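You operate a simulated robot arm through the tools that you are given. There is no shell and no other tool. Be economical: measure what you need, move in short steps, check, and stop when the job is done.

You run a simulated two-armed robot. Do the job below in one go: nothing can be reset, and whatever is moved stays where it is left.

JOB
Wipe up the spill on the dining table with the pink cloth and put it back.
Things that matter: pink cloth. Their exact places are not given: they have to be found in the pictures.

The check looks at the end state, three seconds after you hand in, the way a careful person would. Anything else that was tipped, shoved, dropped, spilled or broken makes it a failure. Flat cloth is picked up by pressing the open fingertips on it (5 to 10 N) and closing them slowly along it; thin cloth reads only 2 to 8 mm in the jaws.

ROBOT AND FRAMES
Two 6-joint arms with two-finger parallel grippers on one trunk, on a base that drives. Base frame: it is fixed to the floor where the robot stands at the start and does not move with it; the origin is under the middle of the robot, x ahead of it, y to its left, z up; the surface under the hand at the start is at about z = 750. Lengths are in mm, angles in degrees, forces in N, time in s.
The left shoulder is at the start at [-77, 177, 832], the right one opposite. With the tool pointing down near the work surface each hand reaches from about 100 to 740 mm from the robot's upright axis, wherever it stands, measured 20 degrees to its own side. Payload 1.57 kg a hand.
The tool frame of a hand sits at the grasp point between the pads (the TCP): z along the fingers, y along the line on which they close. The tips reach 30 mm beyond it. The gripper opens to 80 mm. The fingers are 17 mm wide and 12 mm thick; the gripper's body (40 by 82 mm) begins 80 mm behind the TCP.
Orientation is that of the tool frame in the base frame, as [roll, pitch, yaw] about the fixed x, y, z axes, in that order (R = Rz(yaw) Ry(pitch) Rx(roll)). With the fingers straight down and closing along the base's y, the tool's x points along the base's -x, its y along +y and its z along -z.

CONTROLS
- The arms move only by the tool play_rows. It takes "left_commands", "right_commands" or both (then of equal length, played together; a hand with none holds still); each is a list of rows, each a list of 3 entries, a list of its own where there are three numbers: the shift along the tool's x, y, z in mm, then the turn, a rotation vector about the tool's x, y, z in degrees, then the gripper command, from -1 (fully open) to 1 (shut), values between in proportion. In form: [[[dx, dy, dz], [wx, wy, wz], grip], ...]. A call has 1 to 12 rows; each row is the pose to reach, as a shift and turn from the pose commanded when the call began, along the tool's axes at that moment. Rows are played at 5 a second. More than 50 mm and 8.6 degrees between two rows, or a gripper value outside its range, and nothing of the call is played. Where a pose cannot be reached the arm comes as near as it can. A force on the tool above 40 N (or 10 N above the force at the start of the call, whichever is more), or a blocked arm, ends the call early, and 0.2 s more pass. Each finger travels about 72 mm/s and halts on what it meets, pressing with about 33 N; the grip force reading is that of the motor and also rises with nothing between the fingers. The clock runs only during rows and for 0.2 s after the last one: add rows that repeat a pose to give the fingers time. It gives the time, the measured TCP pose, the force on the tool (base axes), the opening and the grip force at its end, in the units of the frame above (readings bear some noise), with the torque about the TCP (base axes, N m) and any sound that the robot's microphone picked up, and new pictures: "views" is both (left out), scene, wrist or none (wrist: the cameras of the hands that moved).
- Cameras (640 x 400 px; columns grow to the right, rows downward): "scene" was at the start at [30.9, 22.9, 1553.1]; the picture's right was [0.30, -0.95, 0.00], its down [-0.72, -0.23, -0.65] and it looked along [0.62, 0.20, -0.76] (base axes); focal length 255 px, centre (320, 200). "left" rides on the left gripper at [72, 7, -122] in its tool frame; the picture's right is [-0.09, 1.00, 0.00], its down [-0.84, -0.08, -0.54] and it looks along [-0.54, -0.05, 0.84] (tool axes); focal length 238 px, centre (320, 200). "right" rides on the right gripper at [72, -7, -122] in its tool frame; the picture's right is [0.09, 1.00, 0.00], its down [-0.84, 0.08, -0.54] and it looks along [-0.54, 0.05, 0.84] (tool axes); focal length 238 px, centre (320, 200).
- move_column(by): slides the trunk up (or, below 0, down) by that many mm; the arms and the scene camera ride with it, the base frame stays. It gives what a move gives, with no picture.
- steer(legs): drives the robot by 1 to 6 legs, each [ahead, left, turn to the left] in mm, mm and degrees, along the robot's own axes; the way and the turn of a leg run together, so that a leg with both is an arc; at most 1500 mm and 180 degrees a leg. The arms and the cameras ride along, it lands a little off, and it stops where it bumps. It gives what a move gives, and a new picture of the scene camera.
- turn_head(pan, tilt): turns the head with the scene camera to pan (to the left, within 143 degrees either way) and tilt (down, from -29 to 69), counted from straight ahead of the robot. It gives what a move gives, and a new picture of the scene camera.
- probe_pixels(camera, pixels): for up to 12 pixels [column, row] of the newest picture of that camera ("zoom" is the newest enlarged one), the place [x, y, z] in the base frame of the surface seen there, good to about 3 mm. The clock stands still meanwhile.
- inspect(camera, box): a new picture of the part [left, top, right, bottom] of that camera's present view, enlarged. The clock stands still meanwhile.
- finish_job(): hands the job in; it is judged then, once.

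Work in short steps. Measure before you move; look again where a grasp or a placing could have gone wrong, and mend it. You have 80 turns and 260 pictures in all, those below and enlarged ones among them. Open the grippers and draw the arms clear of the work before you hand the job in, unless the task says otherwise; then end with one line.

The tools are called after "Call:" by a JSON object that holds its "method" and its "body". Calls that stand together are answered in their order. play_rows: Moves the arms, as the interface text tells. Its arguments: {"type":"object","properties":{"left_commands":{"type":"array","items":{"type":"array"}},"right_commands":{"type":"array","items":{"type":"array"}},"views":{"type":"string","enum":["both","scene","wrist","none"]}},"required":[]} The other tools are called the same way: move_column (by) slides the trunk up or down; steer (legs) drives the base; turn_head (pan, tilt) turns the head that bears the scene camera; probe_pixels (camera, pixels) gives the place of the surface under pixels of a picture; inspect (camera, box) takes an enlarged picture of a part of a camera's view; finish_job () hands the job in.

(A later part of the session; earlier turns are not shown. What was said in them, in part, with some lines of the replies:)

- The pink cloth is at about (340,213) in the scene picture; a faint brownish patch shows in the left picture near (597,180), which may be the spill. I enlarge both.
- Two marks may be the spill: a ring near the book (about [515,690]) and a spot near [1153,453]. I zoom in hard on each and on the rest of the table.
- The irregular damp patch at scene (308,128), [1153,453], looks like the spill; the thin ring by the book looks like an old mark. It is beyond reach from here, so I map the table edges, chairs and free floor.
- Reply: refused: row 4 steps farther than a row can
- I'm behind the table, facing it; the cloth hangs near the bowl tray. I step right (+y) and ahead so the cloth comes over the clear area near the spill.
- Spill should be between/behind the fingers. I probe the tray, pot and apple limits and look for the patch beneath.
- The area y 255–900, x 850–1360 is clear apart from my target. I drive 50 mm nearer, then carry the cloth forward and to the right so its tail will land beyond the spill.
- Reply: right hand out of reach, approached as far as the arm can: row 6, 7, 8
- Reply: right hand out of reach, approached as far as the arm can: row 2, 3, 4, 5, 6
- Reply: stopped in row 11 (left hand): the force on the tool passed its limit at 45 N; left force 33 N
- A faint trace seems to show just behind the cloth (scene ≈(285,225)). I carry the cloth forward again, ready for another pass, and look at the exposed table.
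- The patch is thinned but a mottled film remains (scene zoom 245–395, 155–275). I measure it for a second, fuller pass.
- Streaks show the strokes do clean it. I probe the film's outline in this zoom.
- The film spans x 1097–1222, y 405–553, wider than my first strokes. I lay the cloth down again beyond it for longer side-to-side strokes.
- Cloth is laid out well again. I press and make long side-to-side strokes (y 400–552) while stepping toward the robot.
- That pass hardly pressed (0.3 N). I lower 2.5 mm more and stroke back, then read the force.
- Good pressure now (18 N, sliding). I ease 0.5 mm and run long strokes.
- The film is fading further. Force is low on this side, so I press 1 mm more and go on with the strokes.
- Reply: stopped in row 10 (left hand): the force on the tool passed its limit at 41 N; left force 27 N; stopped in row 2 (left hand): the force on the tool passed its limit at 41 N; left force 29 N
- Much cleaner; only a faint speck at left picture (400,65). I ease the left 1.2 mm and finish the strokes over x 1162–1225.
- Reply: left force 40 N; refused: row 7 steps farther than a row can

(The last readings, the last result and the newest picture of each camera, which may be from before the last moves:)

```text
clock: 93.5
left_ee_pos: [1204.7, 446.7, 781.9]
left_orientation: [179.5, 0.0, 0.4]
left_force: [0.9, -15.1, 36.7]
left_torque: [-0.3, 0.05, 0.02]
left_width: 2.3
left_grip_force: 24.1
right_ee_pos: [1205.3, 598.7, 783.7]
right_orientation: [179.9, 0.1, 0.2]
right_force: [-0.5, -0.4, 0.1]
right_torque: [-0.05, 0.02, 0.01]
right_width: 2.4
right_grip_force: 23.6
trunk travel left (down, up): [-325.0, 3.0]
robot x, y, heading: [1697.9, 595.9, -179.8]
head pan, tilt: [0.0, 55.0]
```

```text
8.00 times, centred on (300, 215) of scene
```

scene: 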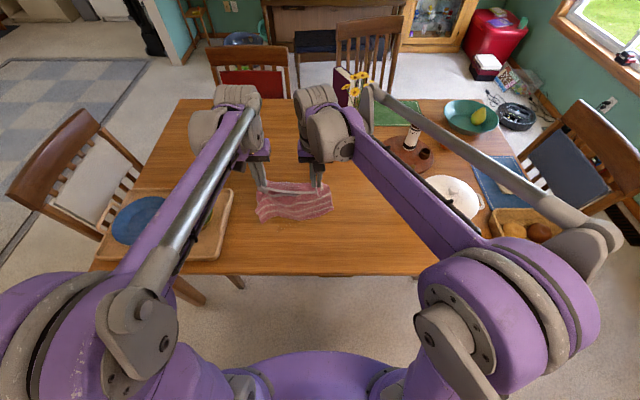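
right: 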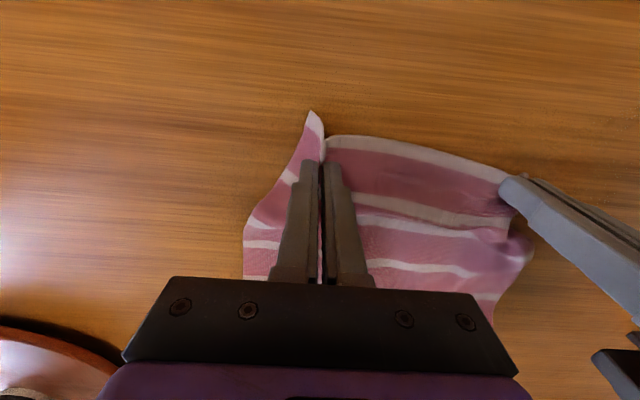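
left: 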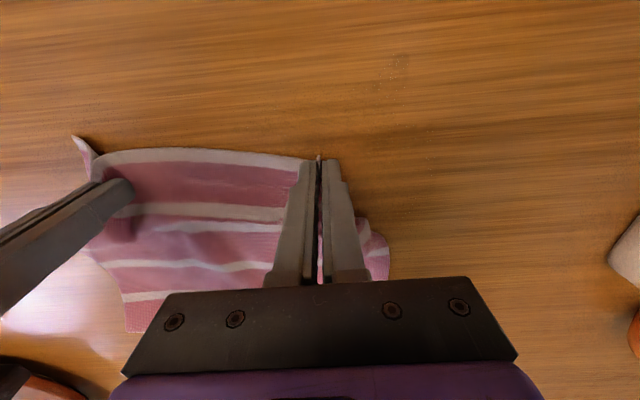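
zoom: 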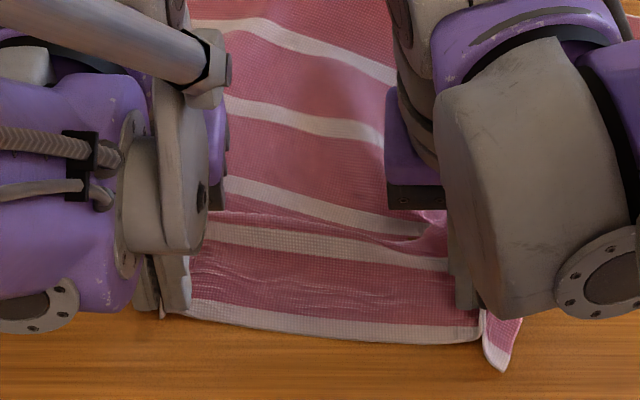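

Force is 37 N here; I ease, do the last short strokes, then lift and carry the cloth forward to view the table.

Call:
{"method": "play_rows", "body": {"left_commands": [[[0, 0, -2], [0, 0, 0], 1], [[12, 36, -2], [0, 0, 0], 1], [[20, 0, -1.5], [0, 0, 0], 1], [[20, -35, -1.5], [0, 0, 0], 1], [[20, -35, -40], [0, 0, 0], 1], [[10, -30, -80], [0, 0, 0], 1], [[-15, -20, -115], [0, 0, 0], 1], [[-45, -10, -150], [0, 0, 0], 1], [[-80, 0, -180], [0, 0, 0], 1], [[-115, 0, -210], [0, 0, 0], 1], [[-150, 0, -235], [0, 0, 0], 1], [[-180, 0, -240], [0, 0, 0], 1]], "right_commands": [[[0, 0, 0], [0, 0, 0], 1], [[12, 36, 0], [0, 0, 0], 1], [[20, 0, 0], [0, 0, 0], 1], [[20, -35, 0], [0, 0, 0], 1], [[20, -35, -40], [0, 0, 0], 1], [[10, -30, -80], [0, 0, 0], 1], [[-15, -20, -115], [0, 0, 0], 1], [[-45, -10, -150], [0, 0, 0], 1], [[-80, 0, -180], [0, 0, 0], 1], [[-115, 0, -210], [0, 0, 0], 1], [[-150, 0, -235], [0, 0, 0], 1], [[-180, 0, -240], [0, 0, 0], 1]], "views": "wrist"}}

Call:
{"method": "inspect", "body": {"camera": "scene", "box": [260, 190, 340, 240]}}

Call:
{"method": "inspect", "body": {"camera": "right", "box": [330, 0, 570, 150]}}

```text
clock: 96.0
left_ee_pos: [1018.2, 449.8, 1018.3]
left_orientation: [179.9, -0.1, 0.2]
left_force: [-0.4, 0.4, -0.8]
left_torque: [0.02, -0.07, 0.0]
left_width: 2.4
left_grip_force: 24.4
right_ee_pos: [1019.8, 596.5, 1023.6]
right_orientation: [180.0, 0.0, 0.1]
right_force: [0.0, -1.0, -0.8]
right_torque: [-0.02, -0.01, -0.02]
right_width: 2.4
right_grip_force: 24.0
trunk travel left (down, up): [-325.0, 3.0]
robot x, y, heading: [1698.1, 597.3, -180.0]
head pan, tilt: [0.0, 55.0]
```

right: 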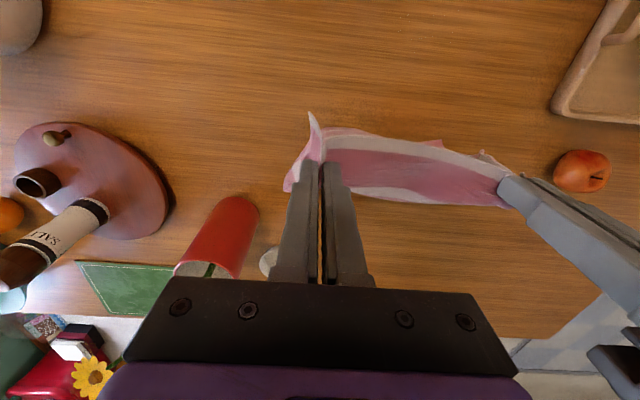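
left: 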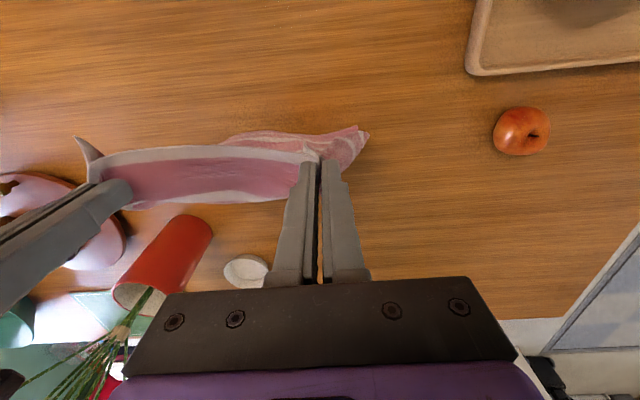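

```text
8.00 times, centred on (300, 215) of scene
```

zoom: 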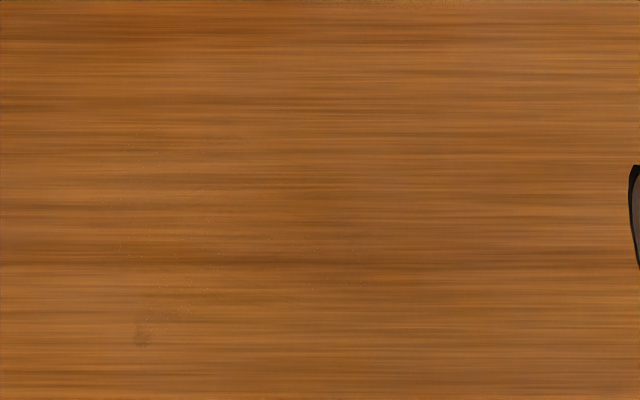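

```text
2.67 times, centred on (450, 75) of right
```

zoom: 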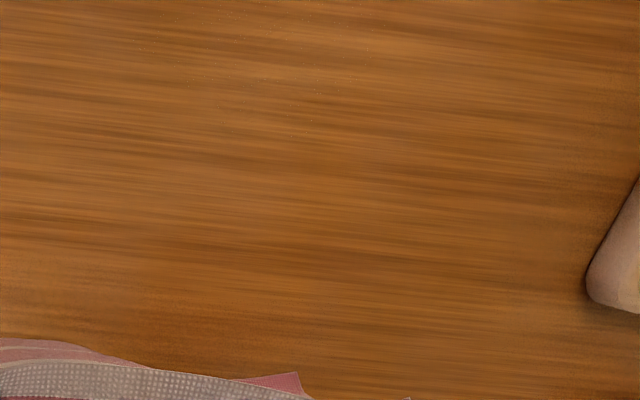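

The table is practically clean; one speck remains at zoom (143,335). I measure it and set the cloth down there once more.

Call:
{"method": "probe_pixels", "body": {"camera": "zoom", "pixels": [[143, 335]]}}

Call:
{"method": "inspect", "body": {"camera": "scene", "box": [260, 200, 340, 250]}}

Call:
{"method": "play_rows", "body": {"left_commands": [[[40, 0, 0], [0, 0, 0], 1], [[80, 0, 0], [0, 0, 0], 1], [[100, 0, 35], [0, 0, 0], 1], [[110, 0, 70], [0, 0, 0], 1], [[122, 0, 105], [0, 0, 0], 1], [[136, 0, 140], [0, 0, 0], 1], [[150, 0, 170], [0, 0, 0], 1], [[164, 0, 200], [0, 0, 0], 1], [[176, 0, 222], [0, 0, 0], 1], [[180, 0, 230], [0, 0, 0], 1], [[180, 0, 230], [0, 0, 0], 1]], "right_commands": [[[40, 0, 0], [0, 0, 0], 1], [[80, 0, 0], [0, 0, 0], 1], [[100, 0, 35], [0, 0, 0], 1], [[110, 0, 70], [0, 0, 0], 1], [[122, 0, 105], [0, 0, 0], 1], [[136, 0, 140], [0, 0, 0], 1], [[150, 0, 170], [0, 0, 0], 1], [[164, 0, 200], [0, 0, 0], 1], [[176, 0, 224], [0, 0, 0], 1], [[180, 0, 236], [0, 0, 0], 1], [[180, 0, 236], [0, 0, 0], 1]], "views": "wrist"}}

```text
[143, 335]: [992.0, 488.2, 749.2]
```

```text
8.00 times, centred on (300, 225) of scene
```

zoom: 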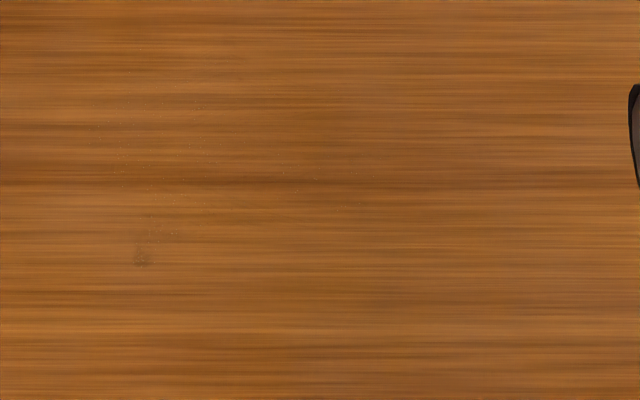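

```text
clock: 98.5
left_ee_pos: [1203.0, 449.3, 791.8]
left_orientation: [179.9, 0.1, 0.2]
left_force: [-0.5, -0.2, -0.7]
left_torque: [-0.02, 0.0, 0.0]
left_width: 2.3
left_grip_force: 23.8
right_ee_pos: [1203.4, 596.1, 787.7]
right_orientation: [-180.0, 0.0, 0.2]
right_force: [0.3, 0.1, 0.1]
right_torque: [0.02, -0.02, -0.01]
right_width: 2.1
right_grip_force: 24.1
trunk travel left (down, up): [-325.0, 3.0]
robot x, y, heading: [1699.0, 592.8, -180.0]
head pan, tilt: [0.0, 55.0]
```

right: 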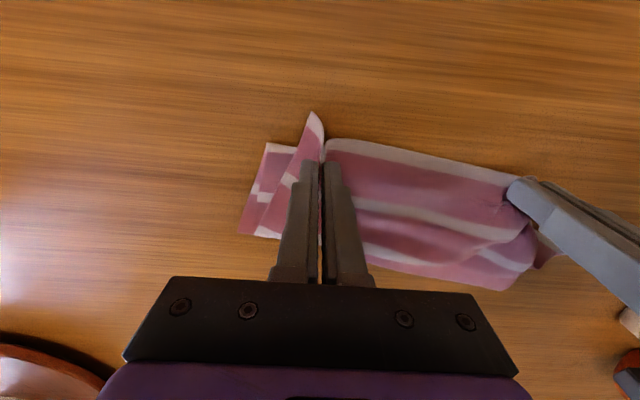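
left: 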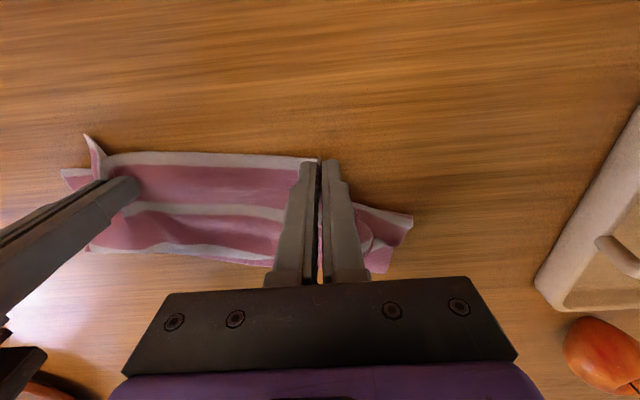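

The speck is at about [1225,440]. The cloth is over it; I press and make a few short strokes across.

Call:
{"method": "play_rows", "body": {"left_commands": [[[0, 10, 5], [0, 0, 0], 1], [[5, 10, 8], [0, 0, 0], 1], [[12, 35, 9], [0, 0, 0], 1], [[12, -10, 9], [0, 0, 0], 1], [[20, 30, 9], [0, 0, 0], 1], [[20, -10, 9], [0, 0, 0], 1], [[28, 30, 9], [0, 0, 0], 1], [[28, -10, 9], [0, 0, 0], 1], [[36, 30, 9], [0, 0, 0], 1], [[36, -5, 9], [0, 0, 0], 1], [[40, 10, 9], [0, 0, 0], 1]], "right_commands": [[[0, 10, 3], [0, 0, 0], 1], [[5, 10, 4], [0, 0, 0], 1], [[12, 35, 4], [0, 0, 0], 1], [[12, -10, 4], [0, 0, 0], 1], [[20, 30, 4], [0, 0, 0], 1], [[20, -10, 4], [0, 0, 0], 1], [[28, 30, 4], [0, 0, 0], 1], [[28, -10, 4], [0, 0, 0], 1], [[36, 30, 4], [0, 0, 0], 1], [[36, -5, 4], [0, 0, 0], 1], [[40, 10, 4], [0, 0, 0], 1]], "views": "none"}}

```text
clock: 100.8
left_ee_pos: [1244.8, 439.2, 781.9]
left_orientation: [-179.9, 0.0, 0.2]
left_force: [-2.8, 4.6, 12.1]
left_torque: [0.24, 0.03, -0.03]
left_width: 2.5
left_grip_force: 23.9
right_ee_pos: [1244.1, 585.4, 785.3]
right_orientation: [-180.0, 0.1, 0.2]
right_force: [-0.6, 0.3, -0.8]
right_torque: [0.0, 0.03, 0.0]
right_width: 2.0
right_grip_force: 23.6
trunk travel left (down, up): [-325.0, 3.0]
robot x, y, heading: [1699.2, 596.1, -179.7]
head pan, tilt: [0.0, 55.0]
```

Strokes done at 12 N. I lift up to travel height, drawing the hands back a little, and will look at the table after backing off.

Call:
{"method": "play_rows", "body": {"left_commands": [[[0, 0, -40], [0, 0, 0], 1], [[0, 0, -80], [0, 0, 0], 1], [[0, 0, -120], [0, 0, 0], 1], [[0, 0, -160], [0, 0, 0], 1], [[0, 0, -200], [0, 0, 0], 1], [[0, 0, -240], [0, 0, 0], 1], [[0, 0, -280], [0, 0, 0], 1], [[0, 0, -310], [0, 0, 0], 1], [[0, 0, -310], [0, 0, 0], 1]], "right_commands": [[[0, 0, -40], [0, 0, 0], 1], [[0, 0, -80], [0, 0, 0], 1], [[0, 0, -120], [0, 0, 0], 1], [[0, 0, -160], [0, 0, 0], 1], [[0, 0, -200], [0, 0, 0], 1], [[0, 0, -240], [0, 0, 0], 1], [[0, 0, -280], [0, 0, 0], 1], [[0, 0, -307], [0, 0, 0], 1], [[0, 0, -307], [0, 0, 0], 1]], "views": "none"}}

Call:
{"method": "steer", "body": {"legs": [[-140, 0, 0]]}}

Call:
{"method": "inspect", "body": {"camera": "scene", "box": [220, 120, 400, 232]}}

Call:
{"method": "inspect", "body": {"camera": "left", "box": [100, 120, 420, 320]}}

```text
clock: 102.8
left_ee_pos: [1242.7, 439.4, 1092.0]
left_orientation: [179.8, 0.1, 0.2]
left_force: [0.3, 1.0, -0.1]
left_torque: [-0.03, -0.01, 0.01]
left_width: 2.4
left_grip_force: 24.2
right_ee_pos: [1242.5, 588.1, 1090.3]
right_orientation: [-179.9, 0.0, 0.2]
right_force: [-0.1, -0.1, 0.6]
right_torque: [-0.01, -0.02, -0.01]
right_width: 2.4
right_grip_force: 24.2
trunk travel left (down, up): [-325.0, 3.0]
robot x, y, heading: [1703.3, 598.4, -179.9]
head pan, tilt: [0.0, 55.0]
```

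```text
clock: 104.2
left_ee_pos: [1379.3, 440.9, 1092.1]
left_orientation: [179.9, 0.0, 0.0]
left_force: [0.4, -0.1, 0.4]
left_torque: [0.01, -0.02, 0.0]
left_width: 2.3
left_grip_force: 23.5
right_ee_pos: [1380.7, 590.2, 1089.8]
right_orientation: [-179.9, 0.0, 0.0]
right_force: [0.0, -0.2, -0.2]
right_torque: [-0.02, -0.07, -0.01]
right_width: 2.2
right_grip_force: 24.3
trunk travel left (down, up): [-325.0, 3.0]
robot x, y, heading: [1838.7, 599.0, -179.8]
head pan, tilt: [0.0, 55.0]
```

scene: 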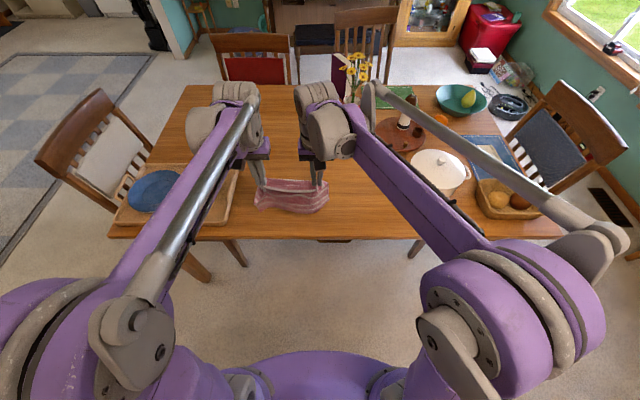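

```text
3.56 times, centred on (310, 176) of scene
```

zoom: 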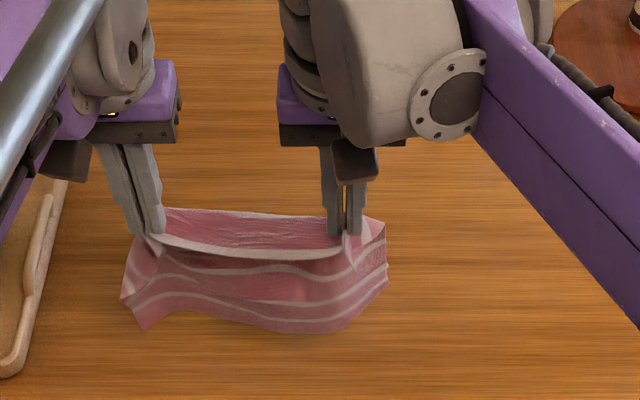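

```text
2.00 times, centred on (260, 220) of left
```

zoom: 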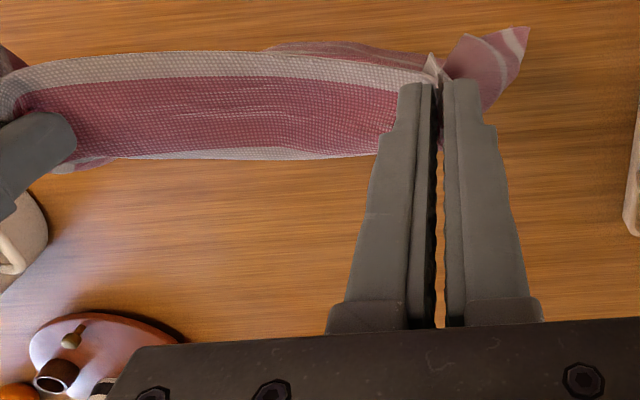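

The spill is gone in all visible parts. I strafe left past the table's end, drive along the right side and turn to face the table's front again.

Call:
{"method": "steer", "body": {"legs": [[0, 1000, 0], [0, 590, -0.2]]}}

```text
clock: 118.7
left_ee_pos: [1382.4, -1160.2, 1091.9]
left_orientation: [179.9, 0.0, 0.1]
left_force: [-0.7, -0.1, -1.0]
left_torque: [0.03, 0.0, -0.01]
left_width: 2.6
left_grip_force: 24.0
right_ee_pos: [1382.6, -1014.2, 1089.5]
right_orientation: [-180.0, 0.0, 0.0]
right_force: [0.8, 0.1, -0.6]
right_torque: [0.0, 0.02, -0.02]
right_width: 2.1
right_grip_force: 23.9
trunk travel left (down, up): [-325.0, 3.0]
robot x, y, heading: [1841.6, -1006.2, 180.0]
head pan, tilt: [0.0, 55.0]
```

scene: 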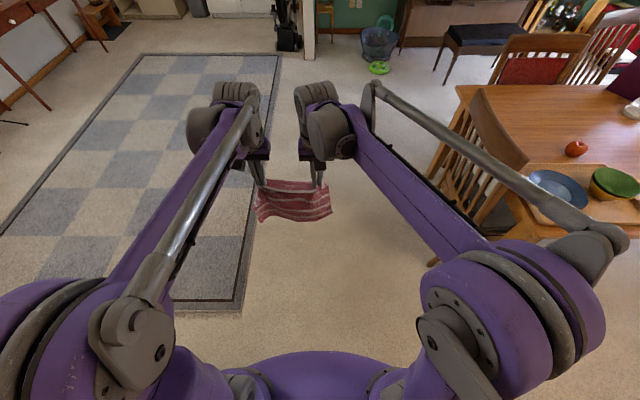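

The lane ahead is clear. I drive along it to x≈0 and turn left 180° over the open rug side.

Call:
{"method": "steer", "body": {"legs": [[1000, 30, 0], [850, 0, 0], [0, 0, 90], [0, 0, 90]]}}

```text
clock: 135.6
left_ee_pos: [449.8, -873.3, 1091.5]
left_orientation: [179.8, 0.0, -176.3]
left_force: [-0.3, -0.4, -0.1]
left_torque: [0.04, 0.0, -0.06]
left_width: 2.5
left_grip_force: 24.0
right_ee_pos: [459.5, -1020.3, 1089.7]
right_orientation: [-180.0, 0.0, -176.6]
right_force: [0.3, 0.2, 0.9]
right_torque: [0.01, 0.02, -0.01]
right_width: 2.1
right_grip_force: 23.6
trunk travel left (down, up): [-325.0, 3.0]
robot x, y, heading: [2.4, -1056.3, 3.2]
head pan, tilt: [0.0, 55.0]
```

scene: 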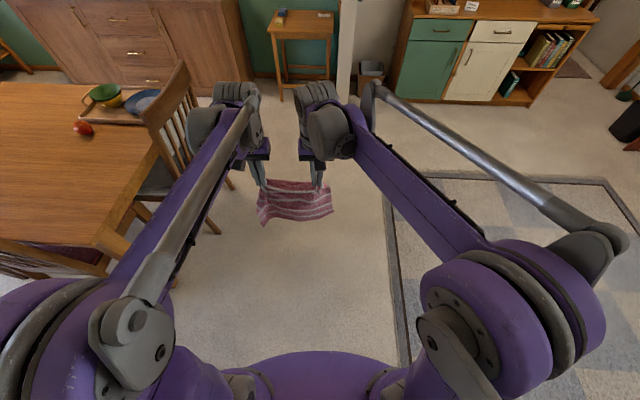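

Now I straighten the heading, back off a little, strafe left to y≈40 and step up to x≈20.

Call:
{"method": "steer", "body": {"legs": [[-60, 0, -3.2], [0, 1090, 0], [75, 0, 0]]}}

```text
clock: 146.7
left_ee_pos: [456.7, 196.9, 1091.1]
left_orientation: [179.9, 0.1, -178.8]
left_force: [0.5, -0.1, -1.2]
left_torque: [0.01, 0.03, -0.06]
left_width: 2.4
left_grip_force: 23.7
right_ee_pos: [459.0, 49.6, 1087.6]
right_orientation: [180.0, -0.1, -178.8]
right_force: [0.0, 0.6, -0.2]
right_torque: [0.02, 0.01, -0.02]
right_width: 2.3
right_grip_force: 23.7
trunk travel left (down, up): [-325.0, 3.0]
robot x, y, heading: [7.8, 30.2, 1.3]
head pan, tilt: [0.0, 55.0]
```

scene: 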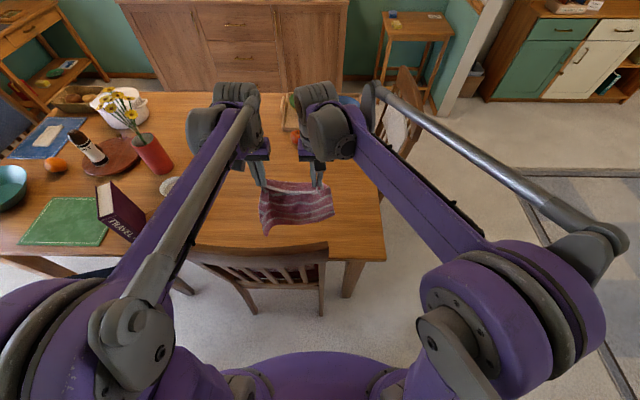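

The robot faces the front again with the cloth held. To lay it out fully I need extra reach, so I carry the hands forward while tilting the fingers outward by 40°.

Call:
{"method": "play_rows", "body": {"left_commands": [[[-40, 5, 0], [0, -4, 0], 1], [[-80, 8, 0], [0, -8, 0], 1], [[-120, 12, 0], [0, -16, 0], 1], [[-160, 14, 5], [0, -24, 0], 1], [[-200, 14, 10], [0, -32, 0], 1], [[-235, 14, 20], [0, -40, 0], 1], [[-265, 14, 30], [0, -40, 0], 1], [[-290, 14, 40], [0, -40, 0], 1], [[-300, 14, 45], [0, -40, 0], 1], [[-300, 14, 45], [0, -40, 0], 1], [[-300, 14, 45], [0, -40, 0], 1]], "right_commands": [[[-40, 5, 0], [0, -4, 0], 1], [[-80, 8, 0], [0, -8, 0], 1], [[-120, 12, 0], [0, -16, 0], 1], [[-160, 12, 5], [0, -24, 0], 1], [[-200, 12, 10], [0, -32, 0], 1], [[-235, 12, 20], [0, -40, 0], 1], [[-265, 12, 30], [0, -40, 0], 1], [[-290, 12, 40], [0, -40, 0], 1], [[-300, 12, 42], [0, -40, 0], 1], [[-300, 12, 42], [0, -40, 0], 1], [[-300, 12, 42], [0, -40, 0], 1]]}}

```text
clock: 149.1
left_ee_pos: [757.0, 217.2, 1046.6]
left_orientation: [179.7, 40.1, -179.1]
left_force: [-0.2, -0.7, 0.2]
left_torque: [0.04, -0.02, 0.0]
left_width: 2.4
left_grip_force: 24.1
right_ee_pos: [762.0, 67.5, 1046.6]
right_orientation: [180.0, 40.0, -178.9]
right_force: [-0.2, 0.3, -0.3]
right_torque: [0.0, 0.0, -0.02]
right_width: 2.1
right_grip_force: 23.6
trunk travel left (down, up): [-325.0, 3.0]
robot x, y, heading: [0.4, 37.2, 1.1]
head pan, tilt: [0.0, 55.0]
```

scene: 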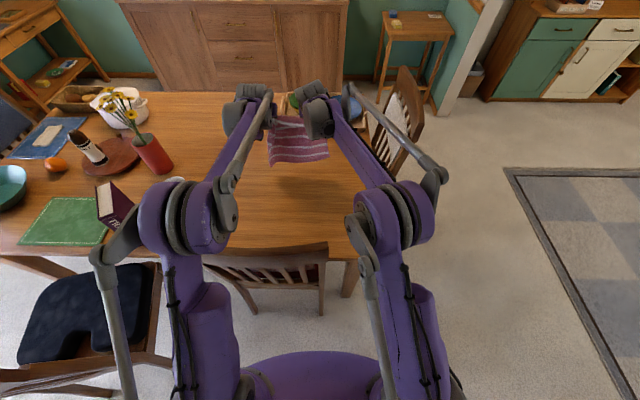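
right: 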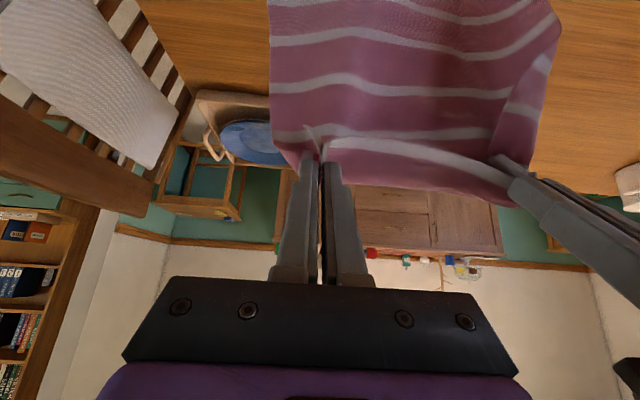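
left: 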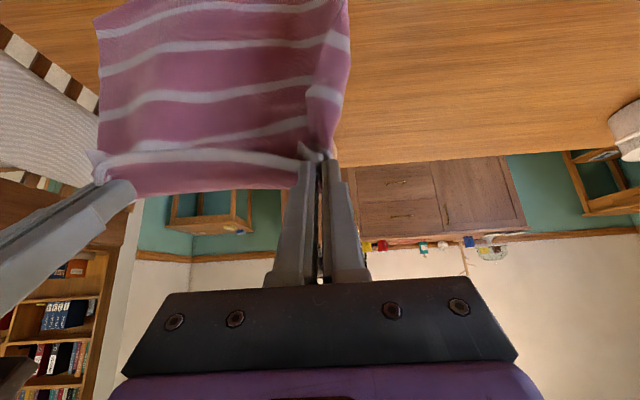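

Both hands reach x≈760 with the cloth hanging just above the table. I lower the tail to the table and bring the hands back and down along an arc, levelling the fingers.

Call:
{"method": "play_rows", "body": {"left_commands": [[[24.4, 0, 29.1], [0, 0, 0], 1], [[41.2, 0, 24.2], [0, 0, 0], 1], [[54.5, 0, 18.2], [0, 0, 0], 1], [[70.9, 0, 9.7], [0, 4, 0], 1], [[87.1, 0, 2.6], [0, 8, 0], 1], [[112.6, 0, -4.3], [0, 12, 0], 1], [[140, 0, -9.1], [0, 16, 0], 1], [[166.2, 0, -8.9], [0, 20, 0], 1], [[193.6, 0, -5.8], [0, 24, 0], 1], [[219.8, 0, 3.6], [0, 28, 0], 1], [[246.6, 0, 13.8], [0, 32, 0], 1], [[266.6, 0, 28.2], [0, 36, 0], 1]], "right_commands": [[[24.4, 0, 29.1], [0, 0, 0], 1], [[41.2, 0, 24.2], [0, 0, 0], 1], [[54.5, 0, 18.2], [0, 0, 0], 1], [[70.9, 0, 9.7], [0, 4, 0], 1], [[87.1, 0, 2.6], [0, 8, 0], 1], [[112.6, 0, -4.3], [0, 12, 0], 1], [[140, 0, -9.1], [0, 16, 0], 1], [[166.2, 0, -8.9], [0, 20, 0], 1], [[193.6, 0, -5.8], [0, 24, 0], 1], [[219.8, 0, 3.6], [0, 28, 0], 1], [[246.6, 0, 13.8], [0, 32, 0], 1], [[266.6, 0, 28.2], [0, 36, 0], 1]]}}

```text
clock: 151.7
left_ee_pos: [571.6, 215.3, 852.8]
left_orientation: [179.8, 3.8, -178.9]
left_force: [-0.1, -0.1, -0.5]
left_torque: [0.01, 0.01, -0.03]
left_width: 2.3
left_grip_force: 23.9
right_ee_pos: [576.3, 64.4, 853.7]
right_orientation: [-180.0, 4.0, -179.0]
right_force: [0.6, 0.0, -0.1]
right_torque: [0.0, 0.03, -0.05]
right_width: 1.9
right_grip_force: 23.9
trunk travel left (down, up): [-325.0, 3.0]
robot x, y, heading: [5.1, 33.7, 1.1]
head pan, tilt: [0.0, 55.0]
```

scene: 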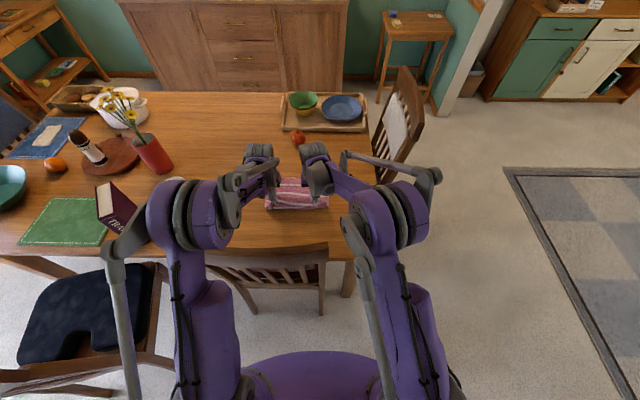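
right: 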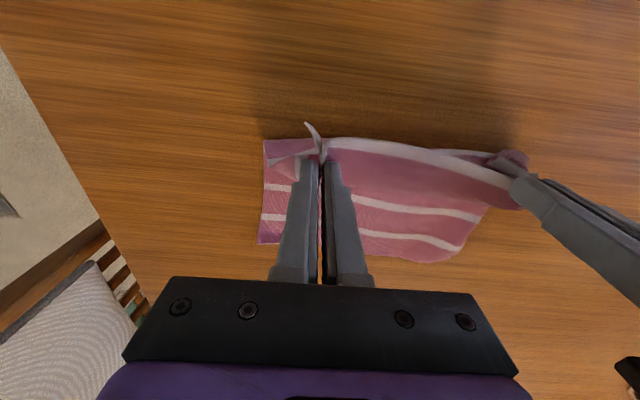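
left: 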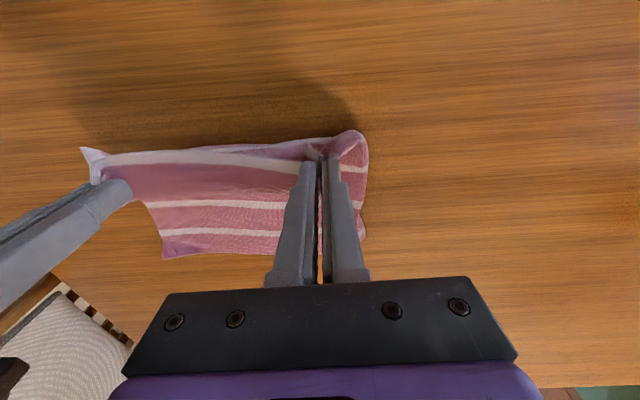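

The cloth appears slack with a belly under the hands. I probe where its far edge and folds lie.

Call:
{"method": "probe_pixels", "body": {"camera": "right", "pixels": [[440, 258], [262, 238], [266, 145], [420, 235], [400, 205], [400, 165]]}}

Call:
{"method": "probe_pixels", "body": {"camera": "left", "pixels": [[168, 255], [270, 252], [362, 235], [366, 150], [220, 205]]}}

Call:
{"method": "inspect", "body": {"camera": "scene", "box": [240, 150, 352, 220]}}

```text
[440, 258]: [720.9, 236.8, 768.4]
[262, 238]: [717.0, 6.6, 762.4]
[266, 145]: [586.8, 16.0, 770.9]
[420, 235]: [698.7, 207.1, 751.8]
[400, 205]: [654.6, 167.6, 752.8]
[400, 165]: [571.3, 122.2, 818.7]
```

```text
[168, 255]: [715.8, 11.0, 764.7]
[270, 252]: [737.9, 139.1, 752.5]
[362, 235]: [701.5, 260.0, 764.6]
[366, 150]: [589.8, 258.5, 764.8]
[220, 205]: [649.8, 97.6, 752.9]
```

```text
5.71 times, centred on (296, 185) of scene
```

zoom: 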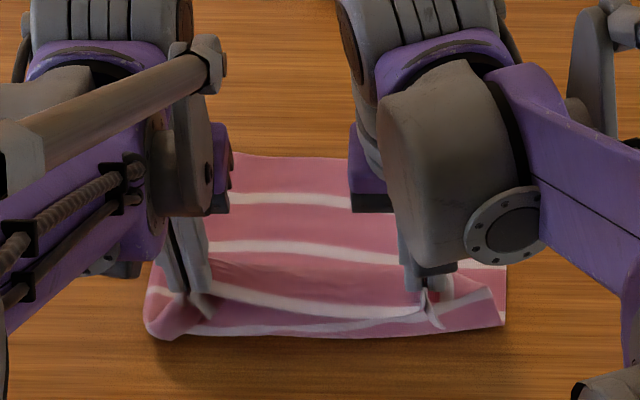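

The far edge lies at only x≈715–738; pulled taut, the cloth would end ~50 mm too near. I lift and retry, landing the tail further out.

Call:
{"method": "play_rows", "body": {"left_commands": [[[-3, 0, -45], [0, 0, 0], 1], [[-6, 0, -90], [0, 0, 0], 1], [[-9, 0, -135], [0, 0, 0], 1], [[-12, 0, -177], [0, 0, 0], 1], [[-50, 0, -175], [0, -8, 0], 1], [[-90, 0, -172], [0, -16, 0], 1], [[-130, 0, -169], [0, -24, 0], 1], [[-170, 0, -166], [0, -32, 0], 1], [[-205, 0, -163], [0, -40, 0], 1], [[-240, 0, -161], [0, -44, 0], 1], [[-240, 0, -161], [0, -44, 0], 1], [[-240, 0, -161], [0, -44, 0], 1]], "right_commands": [[[-3, 0, -45], [0, 0, 0], 1], [[-6, 0, -90], [0, 0, 0], 1], [[-9, 0, -135], [0, 0, 0], 1], [[-12, 0, -177], [0, 0, 0], 1], [[-48, 0, -175], [0, -8, 0], 1], [[-86, 0, -172], [0, -16, 0], 1], [[-123, 0, -169], [0, -24, 0], 1], [[-160, 0, -166], [0, -32, 0], 1], [[-194, 0, -163], [0, -40, 0], 1], [[-228, 0, -161], [0, -44, 0], 1], [[-228, 0, -161], [0, -44, 0], 1], [[-228, 0, -161], [0, -44, 0], 1]], "views": "scene"}}

```text
clock: 154.3
left_ee_pos: [800.9, 218.7, 1030.2]
left_orientation: [179.8, 48.0, -179.0]
left_force: [-0.2, -0.7, 0.1]
left_torque: [0.0, 0.0, -0.05]
left_width: 2.4
left_grip_force: 23.6
right_ee_pos: [790.5, 67.6, 1030.9]
right_orientation: [-180.0, 48.0, -179.0]
right_force: [-0.3, 0.6, -0.2]
right_torque: [0.03, -0.02, 0.0]
right_width: 2.2
right_grip_force: 24.1
trunk travel left (down, up): [-325.0, 3.0]
robot x, y, heading: [4.9, 29.5, 1.3]
head pan, tilt: [0.0, 55.0]
```

scene: 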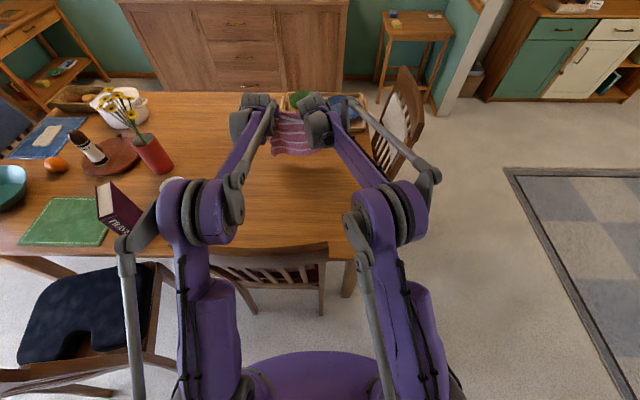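

Both hands reached x≈800. I now lower the tail further onto the table before arcing back, keeping more slack so the tail isn't dragged.

Call:
{"method": "play_rows", "body": {"left_commands": [[[22.1, 0, 12.8], [0, 0, 0], 1], [[44.7, 0, 25.1], [0, 0, 0], 1], [[67.2, 0, 22.5], [0, 0, 0], 1], [[85.5, 0, 7.3], [0, 4, 0], 1], [[108.1, 0, -8], [0, 8, 0], 1], [[131.5, 0, -21], [0, 12, 0], 1], [[158, 0, -31.2], [0, 16, 0], 1], [[188.2, 0, -36.5], [0, 20, 0], 1], [[220.2, 0, -37.5], [0, 24, 0], 1], [[253.9, 0, -34.2], [0, 28, 0], 1], [[284.9, 0, -27.8], [0, 32, 0], 1], [[312.3, 0, -20.4], [0, 38, 0], 1]], "right_commands": [[[22.1, 0, 12.8], [0, 0, 0], 1], [[44.7, 0, 25.1], [0, 0, 0], 1], [[67.2, 0, 22.5], [0, 0, 0], 1], [[85.5, 0, 7.3], [0, 4, 0], 1], [[108.1, 0, -8], [0, 8, 0], 1], [[131.5, 0, -21], [0, 12, 0], 1], [[158, 0, -31.2], [0, 16, 0], 1], [[188.2, 0, -36.5], [0, 20, 0], 1], [[220.2, 0, -37.5], [0, 24, 0], 1], [[253.9, 0, -34.2], [0, 28, 0], 1], [[284.9, 0, -27.8], [0, 32, 0], 1], [[312.3, 0, -20.4], [0, 38, 0], 1]]}}

Call:
{"method": "inspect", "body": {"camera": "scene", "box": [240, 140, 352, 210]}}

```text
clock: 156.9
left_ee_pos: [574.9, 213.9, 812.2]
left_orientation: [179.9, 9.9, -179.0]
left_force: [-0.2, 0.3, -0.3]
left_torque: [0.0, 0.04, -0.03]
left_width: 2.4
left_grip_force: 24.1
right_ee_pos: [567.5, 64.1, 810.6]
right_orientation: [-180.0, 9.9, -179.0]
right_force: [-0.8, -0.2, 0.3]
right_torque: [-0.02, 0.03, -0.03]
right_width: 2.3
right_grip_force: 24.3
trunk travel left (down, up): [-325.0, 3.0]
robot x, y, heading: [2.4, 35.5, 1.0]
head pan, tilt: [0.0, 55.0]
```

scene: 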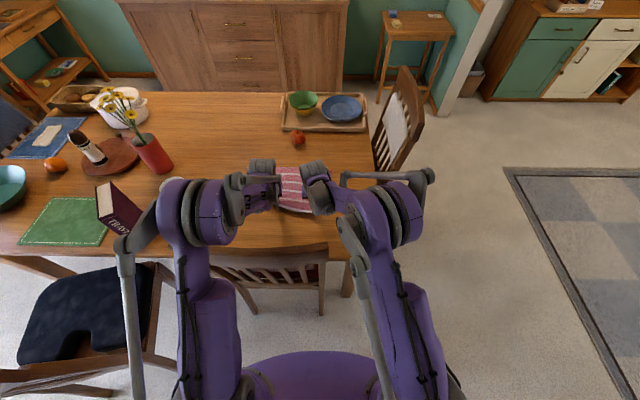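
right: 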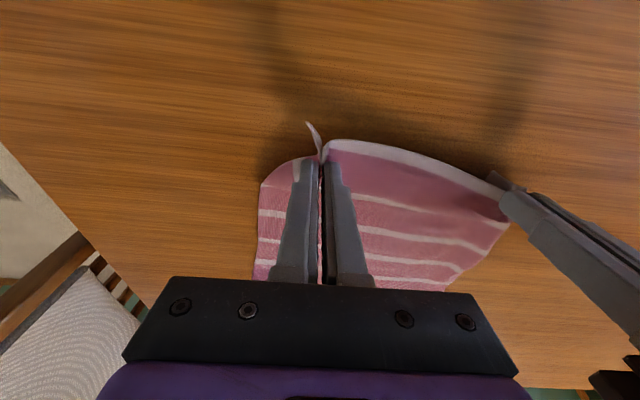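
left: 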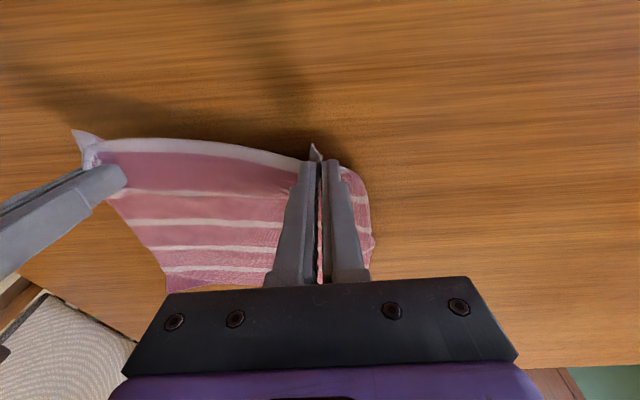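

```text
5.71 times, centred on (296, 175) of scene
```

zoom: 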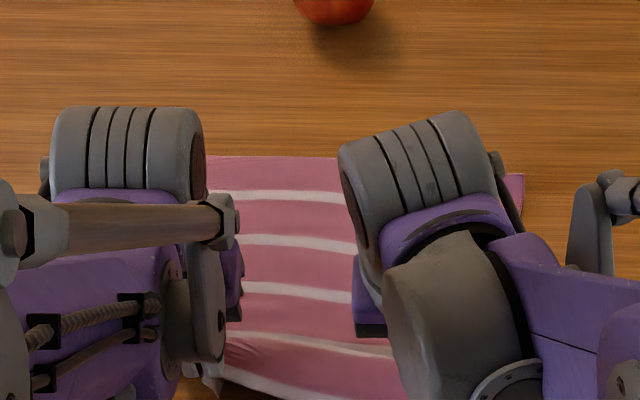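

It lies out smoothly now. I check the far edge position.

Call:
{"method": "probe_pixels", "body": {"camera": "zoom", "pixels": [[230, 160], [300, 160], [518, 180], [270, 240]]}}

Call:
{"method": "probe_pixels", "body": {"camera": "left", "pixels": [[168, 285], [372, 240], [370, 190]]}}

```text
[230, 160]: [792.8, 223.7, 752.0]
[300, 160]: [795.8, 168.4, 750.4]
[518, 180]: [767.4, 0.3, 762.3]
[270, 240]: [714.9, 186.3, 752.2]
```

```text
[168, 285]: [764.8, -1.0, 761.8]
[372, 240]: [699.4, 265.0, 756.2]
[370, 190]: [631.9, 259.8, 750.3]
```

Far edge is at x≈767–796, y 0–265: essentially the original place. I lower the held edge to x≈545, levelling the fingers.

Call:
{"method": "play_rows", "body": {"left_commands": [[[15, 0, 8], [0, 4, 0], 1], [[26, 0, 15], [0, 8, 0], 1], [[31.5, 0, 20], [0, 10, 0], 1], [[31.5, 0, 22], [0, 10, 0], 1], [[31.5, 0, 22], [0, 10, 0], 1]], "right_commands": [[[15, 0, 8], [0, 4, 0], 1], [[26, 0, 15], [0, 8, 0], 1], [[31.5, 0, 20], [0, 10, 0], 1], [[31.5, 0, 21], [0, 10, 0], 1], [[31.5, 0, 21], [0, 10, 0], 1]], "views": "wrist"}}

```text
clock: 158.1
left_ee_pos: [546.8, 213.8, 785.7]
left_orientation: [179.9, 0.0, -178.8]
left_force: [-0.3, -0.5, 0.3]
left_torque: [0.0, 0.03, -0.01]
left_width: 2.4
left_grip_force: 23.3
right_ee_pos: [538.4, 62.9, 784.3]
right_orientation: [-180.0, 0.0, -179.0]
right_force: [0.0, -0.3, -0.4]
right_torque: [0.0, -0.01, -0.02]
right_width: 2.0
right_grip_force: 24.3
trunk travel left (down, up): [-325.0, 3.0]
robot x, y, heading: [2.8, 29.7, 1.1]
head pan, tilt: [0.0, 55.0]
```

right: 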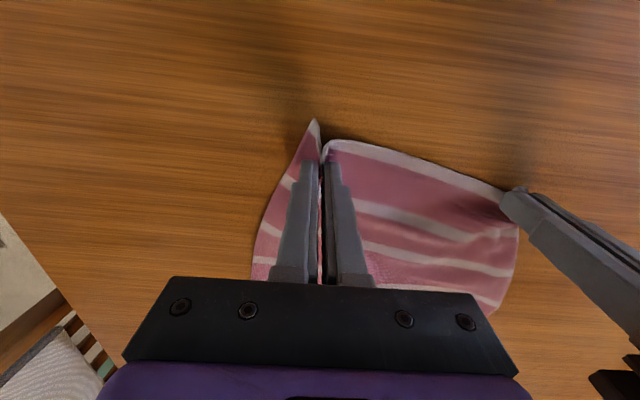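
left: 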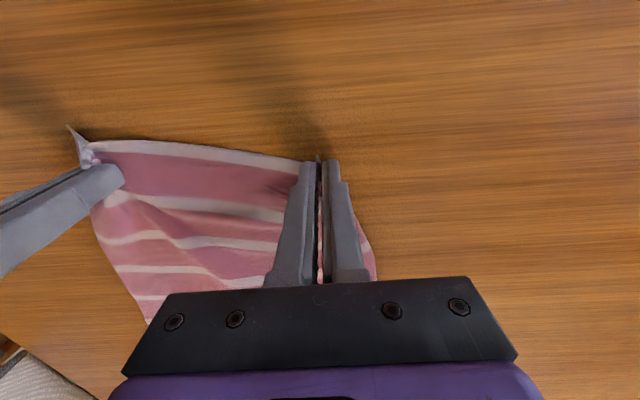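

Nearly flat; a slight ripple by the right hand. I draw the right hand back 10 mm and outward 6 mm, then open both grippers slowly.

Call:
{"method": "play_rows", "body": {"left_commands": [[[0, 2, 0], [0, 0, 0], 1], [[2, 3, 0], [0, 0, 0], 1], [[2, 3, 0], [0, 0, 0], 1], [[2, 3, 0], [0, 0, 0], 0.9], [[2, 3, 0], [0, 0, 0], 0.8], [[2, 3, 0], [0, 0, 0], 0.65], [[2, 3, 0], [0, 0, 0], 0.5], [[2, 3, 0], [0, 0, 0], 0.4], [[2, 3, 0], [0, 0, 0], 0.4]], "right_commands": [[[5, -3, 0], [0, 0, 0], 1], [[10, -6, 0], [0, 0, 0], 1], [[10, -6, 0], [0, 0, 0], 1], [[10, -6, 0], [0, 0, 0], 0.9], [[10, -6, 0], [0, 0, 0], 0.8], [[10, -6, 0], [0, 0, 0], 0.65], [[10, -6, 0], [0, 0, 0], 0.5], [[10, -6, 0], [0, 0, 0], 0.4], [[10, -6, 0], [0, 0, 0], 0.4]], "views": "wrist"}}

```text
clock: 160.1
left_ee_pos: [544.8, 215.4, 784.9]
left_orientation: [179.9, 0.0, -178.8]
left_force: [-0.5, 0.4, 0.7]
left_torque: [-0.03, -0.01, 0.01]
left_width: 24.1
left_grip_force: 0.1
right_ee_pos: [529.0, 55.6, 786.3]
right_orientation: [-180.0, 0.0, -178.8]
right_force: [-0.4, 0.0, -0.5]
right_torque: [0.02, 0.01, 0.0]
right_width: 24.1
right_grip_force: 0.1
trunk travel left (down, up): [-325.0, 3.0]
robot x, y, heading: [3.1, 32.4, 0.9]
head pan, tilt: [0.0, 55.0]
```

right: 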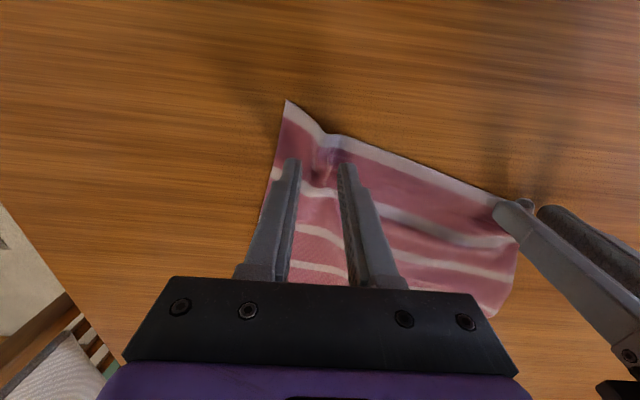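
left: 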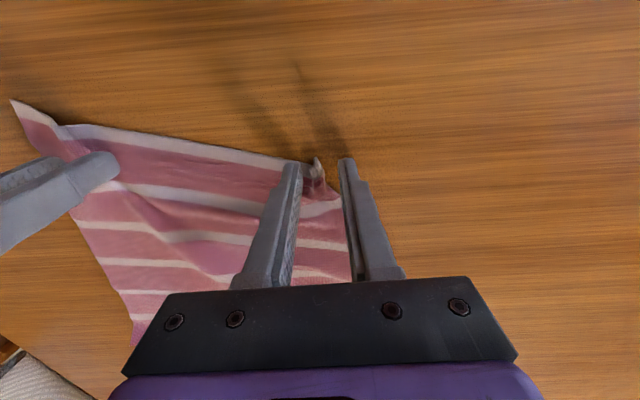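

Both have let go; the left corner may be folded under. I lift both hands straight up and look.

Call:
{"method": "play_rows", "body": {"left_commands": [[[0, 0, -10], [0, 0, 0], 0.3], [[0, 0, -30], [0, 0, 0], 0], [[0, 0, -70], [0, 0, 0], 0], [[0, 0, -110], [0, 0, 0], 0], [[0, 0, -150], [0, 0, 0], 0], [[30, 20, -180], [0, 0, 0], 0], [[60, 40, -200], [0, 0, 0], 0], [[90, 60, -220], [0, 0, 0], 0], [[90, 60, -220], [0, 0, 0], 0]], "right_commands": [[[0, 0, -10], [0, 0, 0], 0.3], [[0, 0, -30], [0, 0, 0], 0], [[0, 0, -70], [0, 0, 0], 0], [[0, 0, -110], [0, 0, 0], 0], [[0, 0, -150], [0, 0, 0], 0], [[20, -30, -180], [0, 0, 0], 0], [[40, -60, -200], [0, 0, 0], 0], [[60, -90, -220], [0, 0, 0], 0], [[60, -90, -220], [0, 0, 0], 0]]}}

Call:
{"method": "inspect", "body": {"camera": "scene", "box": [230, 140, 374, 230]}}

```text
clock: 162.1
left_ee_pos: [455.2, 276.8, 1006.7]
left_orientation: [179.9, -0.1, -178.9]
left_force: [-0.5, 0.5, 0.4]
left_torque: [0.03, 0.0, -0.01]
left_width: 39.7
left_grip_force: 0.1
right_ee_pos: [470.9, -34.1, 1006.3]
right_orientation: [-180.0, 0.0, -178.9]
right_force: [0.2, -0.5, -1.6]
right_torque: [0.02, 0.03, 0.0]
right_width: 40.1
right_grip_force: 0.1
trunk travel left (down, up): [-325.0, 3.0]
robot x, y, heading: [3.1, 31.0, 1.3]
head pan, tilt: [0.0, 55.0]
```

scene: 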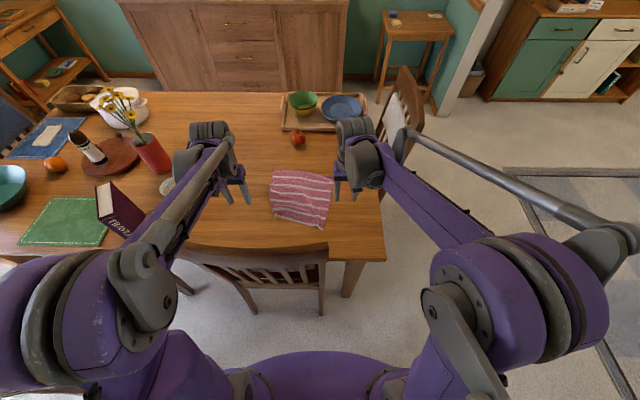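
right: 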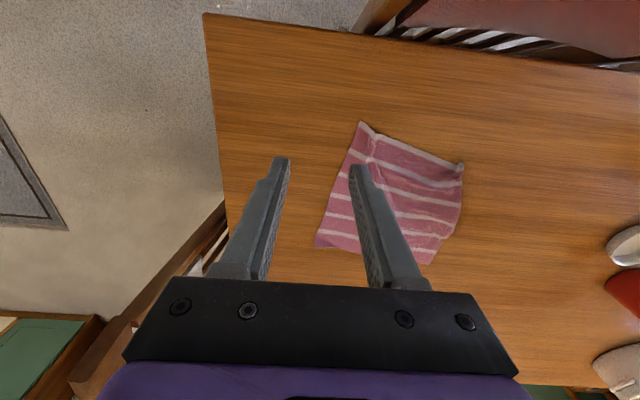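
left: 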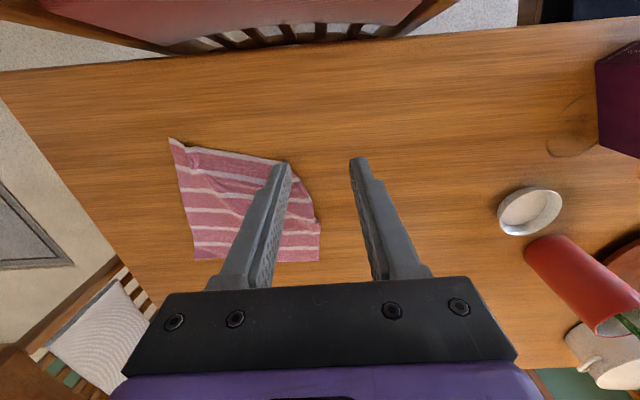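

```text
4.44 times, centred on (302, 185) of scene
```

zoom: 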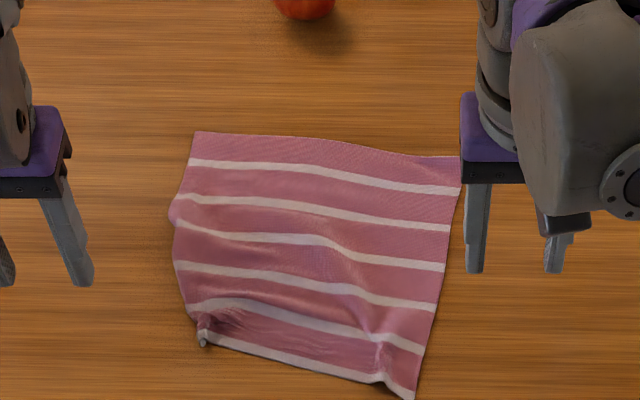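

The cloth is back in place, with the near-left corner tucked under. I measure its outline against the original, and check the wiped area and the surroundings.

Call:
{"method": "probe_pixels", "body": {"camera": "zoom", "pixels": [[197, 133], [460, 157], [413, 398], [200, 345], [172, 215], [320, 260]]}}

Call:
{"method": "inspect", "body": {"camera": "scene", "box": [190, 90, 310, 165]}}

Call:
{"method": "inspect", "body": {"camera": "left", "box": [150, 110, 350, 235]}}

```text
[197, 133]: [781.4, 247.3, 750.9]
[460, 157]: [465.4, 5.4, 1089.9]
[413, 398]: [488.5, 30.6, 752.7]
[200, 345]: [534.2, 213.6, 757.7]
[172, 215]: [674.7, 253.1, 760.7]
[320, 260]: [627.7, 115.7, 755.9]
```

```text
5.33 times, centred on (250, 128) of scene
```

zoom: 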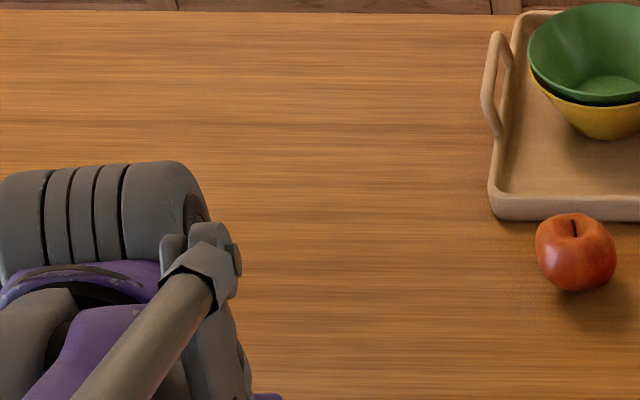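

```text
3.20 times, centred on (250, 172) of left
```

zoom: 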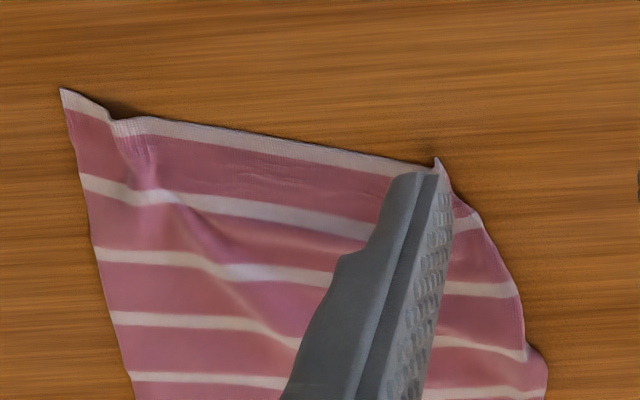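

The cloth centre is within about 15 mm of its original place and the table where the spill was looks clean. I open the grippers, draw the arms back clear and take a last look.

Call:
{"method": "play_rows", "body": {"left_commands": [[[20, 20, -30], [0, 0, 0], -0.5], [[40, 40, -60], [0, 0, 0], -1], [[60, 60, -60], [0, 0, 0], -1], [[80, 80, -60], [0, 0, 0], -1], [[80, 80, -60], [0, 0, 0], -1]], "right_commands": [[[20, -20, -30], [0, 0, 0], -0.5], [[40, -40, -60], [0, 0, 0], -1], [[60, -60, -60], [0, 0, 0], -1], [[80, -80, -60], [0, 0, 0], -1], [[80, -80, -60], [0, 0, 0], -1]], "views": "none"}}

Call:
{"method": "turn_head", "body": {"pan": 15, "tilt": 45}}

Call:
{"method": "inspect", "body": {"camera": "scene", "box": [250, 90, 410, 190]}}

```text
clock: 163.3
left_ee_pos: [373.8, 353.8, 1064.9]
left_orientation: [180.0, -0.1, -178.9]
left_force: [0.0, 0.9, -0.6]
left_torque: [0.0, 0.01, -0.01]
left_width: 79.8
left_grip_force: 0.1
right_ee_pos: [392.4, -116.5, 1065.5]
right_orientation: [179.9, 0.0, -178.9]
right_force: [0.8, 0.0, -0.2]
right_torque: [-0.01, 0.0, 0.0]
right_width: 79.9
right_grip_force: 0.0
trunk travel left (down, up): [-325.0, 3.0]
robot x, y, heading: [6.1, 35.5, 1.0]
head pan, tilt: [0.0, 55.0]
```

```text
clock: 164.1
left_ee_pos: [375.2, 354.2, 1066.2]
left_orientation: [179.9, 0.0, -178.9]
left_force: [-0.2, 0.2, 0.8]
left_torque: [-0.03, 0.04, 0.0]
left_width: 79.9
left_grip_force: 0.0
right_ee_pos: [391.9, -115.7, 1063.5]
right_orientation: [-180.0, 0.1, -178.9]
right_force: [0.2, 0.2, 0.0]
right_torque: [-0.01, 0.01, -0.01]
right_width: 79.9
right_grip_force: 0.0
trunk travel left (down, up): [-325.0, 3.0]
robot x, y, heading: [4.8, 33.8, 1.0]
head pan, tilt: [15.0, 45.0]
```

scene: 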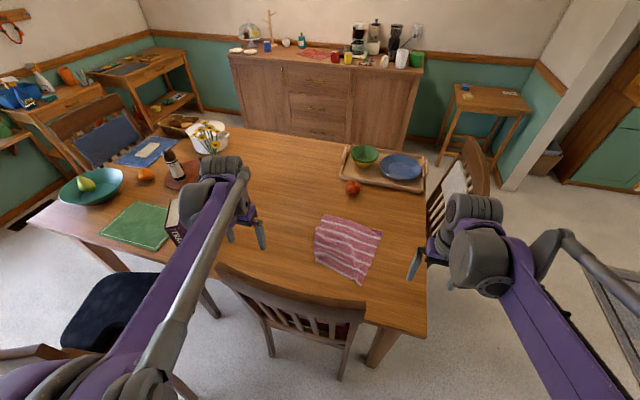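

```text
4.00 times, centred on (330, 140) of scene
```

zoom: 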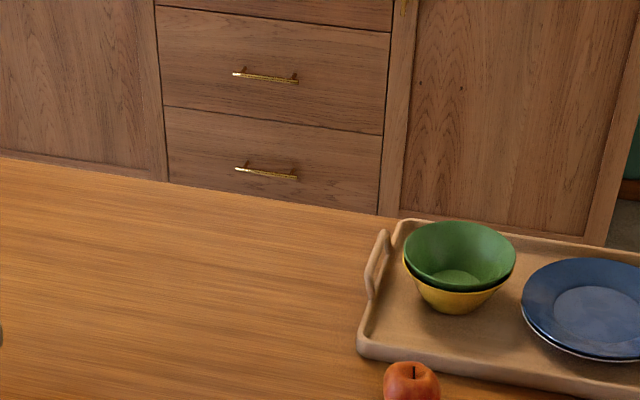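

The table is clean around scene (300,155), the cloth lies back at (345,245), and everything else stands as before. I hand in.

Call:
{"method": "finish_job", "body": {}}

```text
The job is handed in.
```

I wiped up the spill on the dining table and put the pink cloth back within about 15 mm of its original spot; it's turned a few degrees, with its near-left corner folded under. In the last pictures the table is clean where the spill was, and nothing else looks moved. I left the thin ring mark beside the book alone, because it looked like an old stain rather than the spill.
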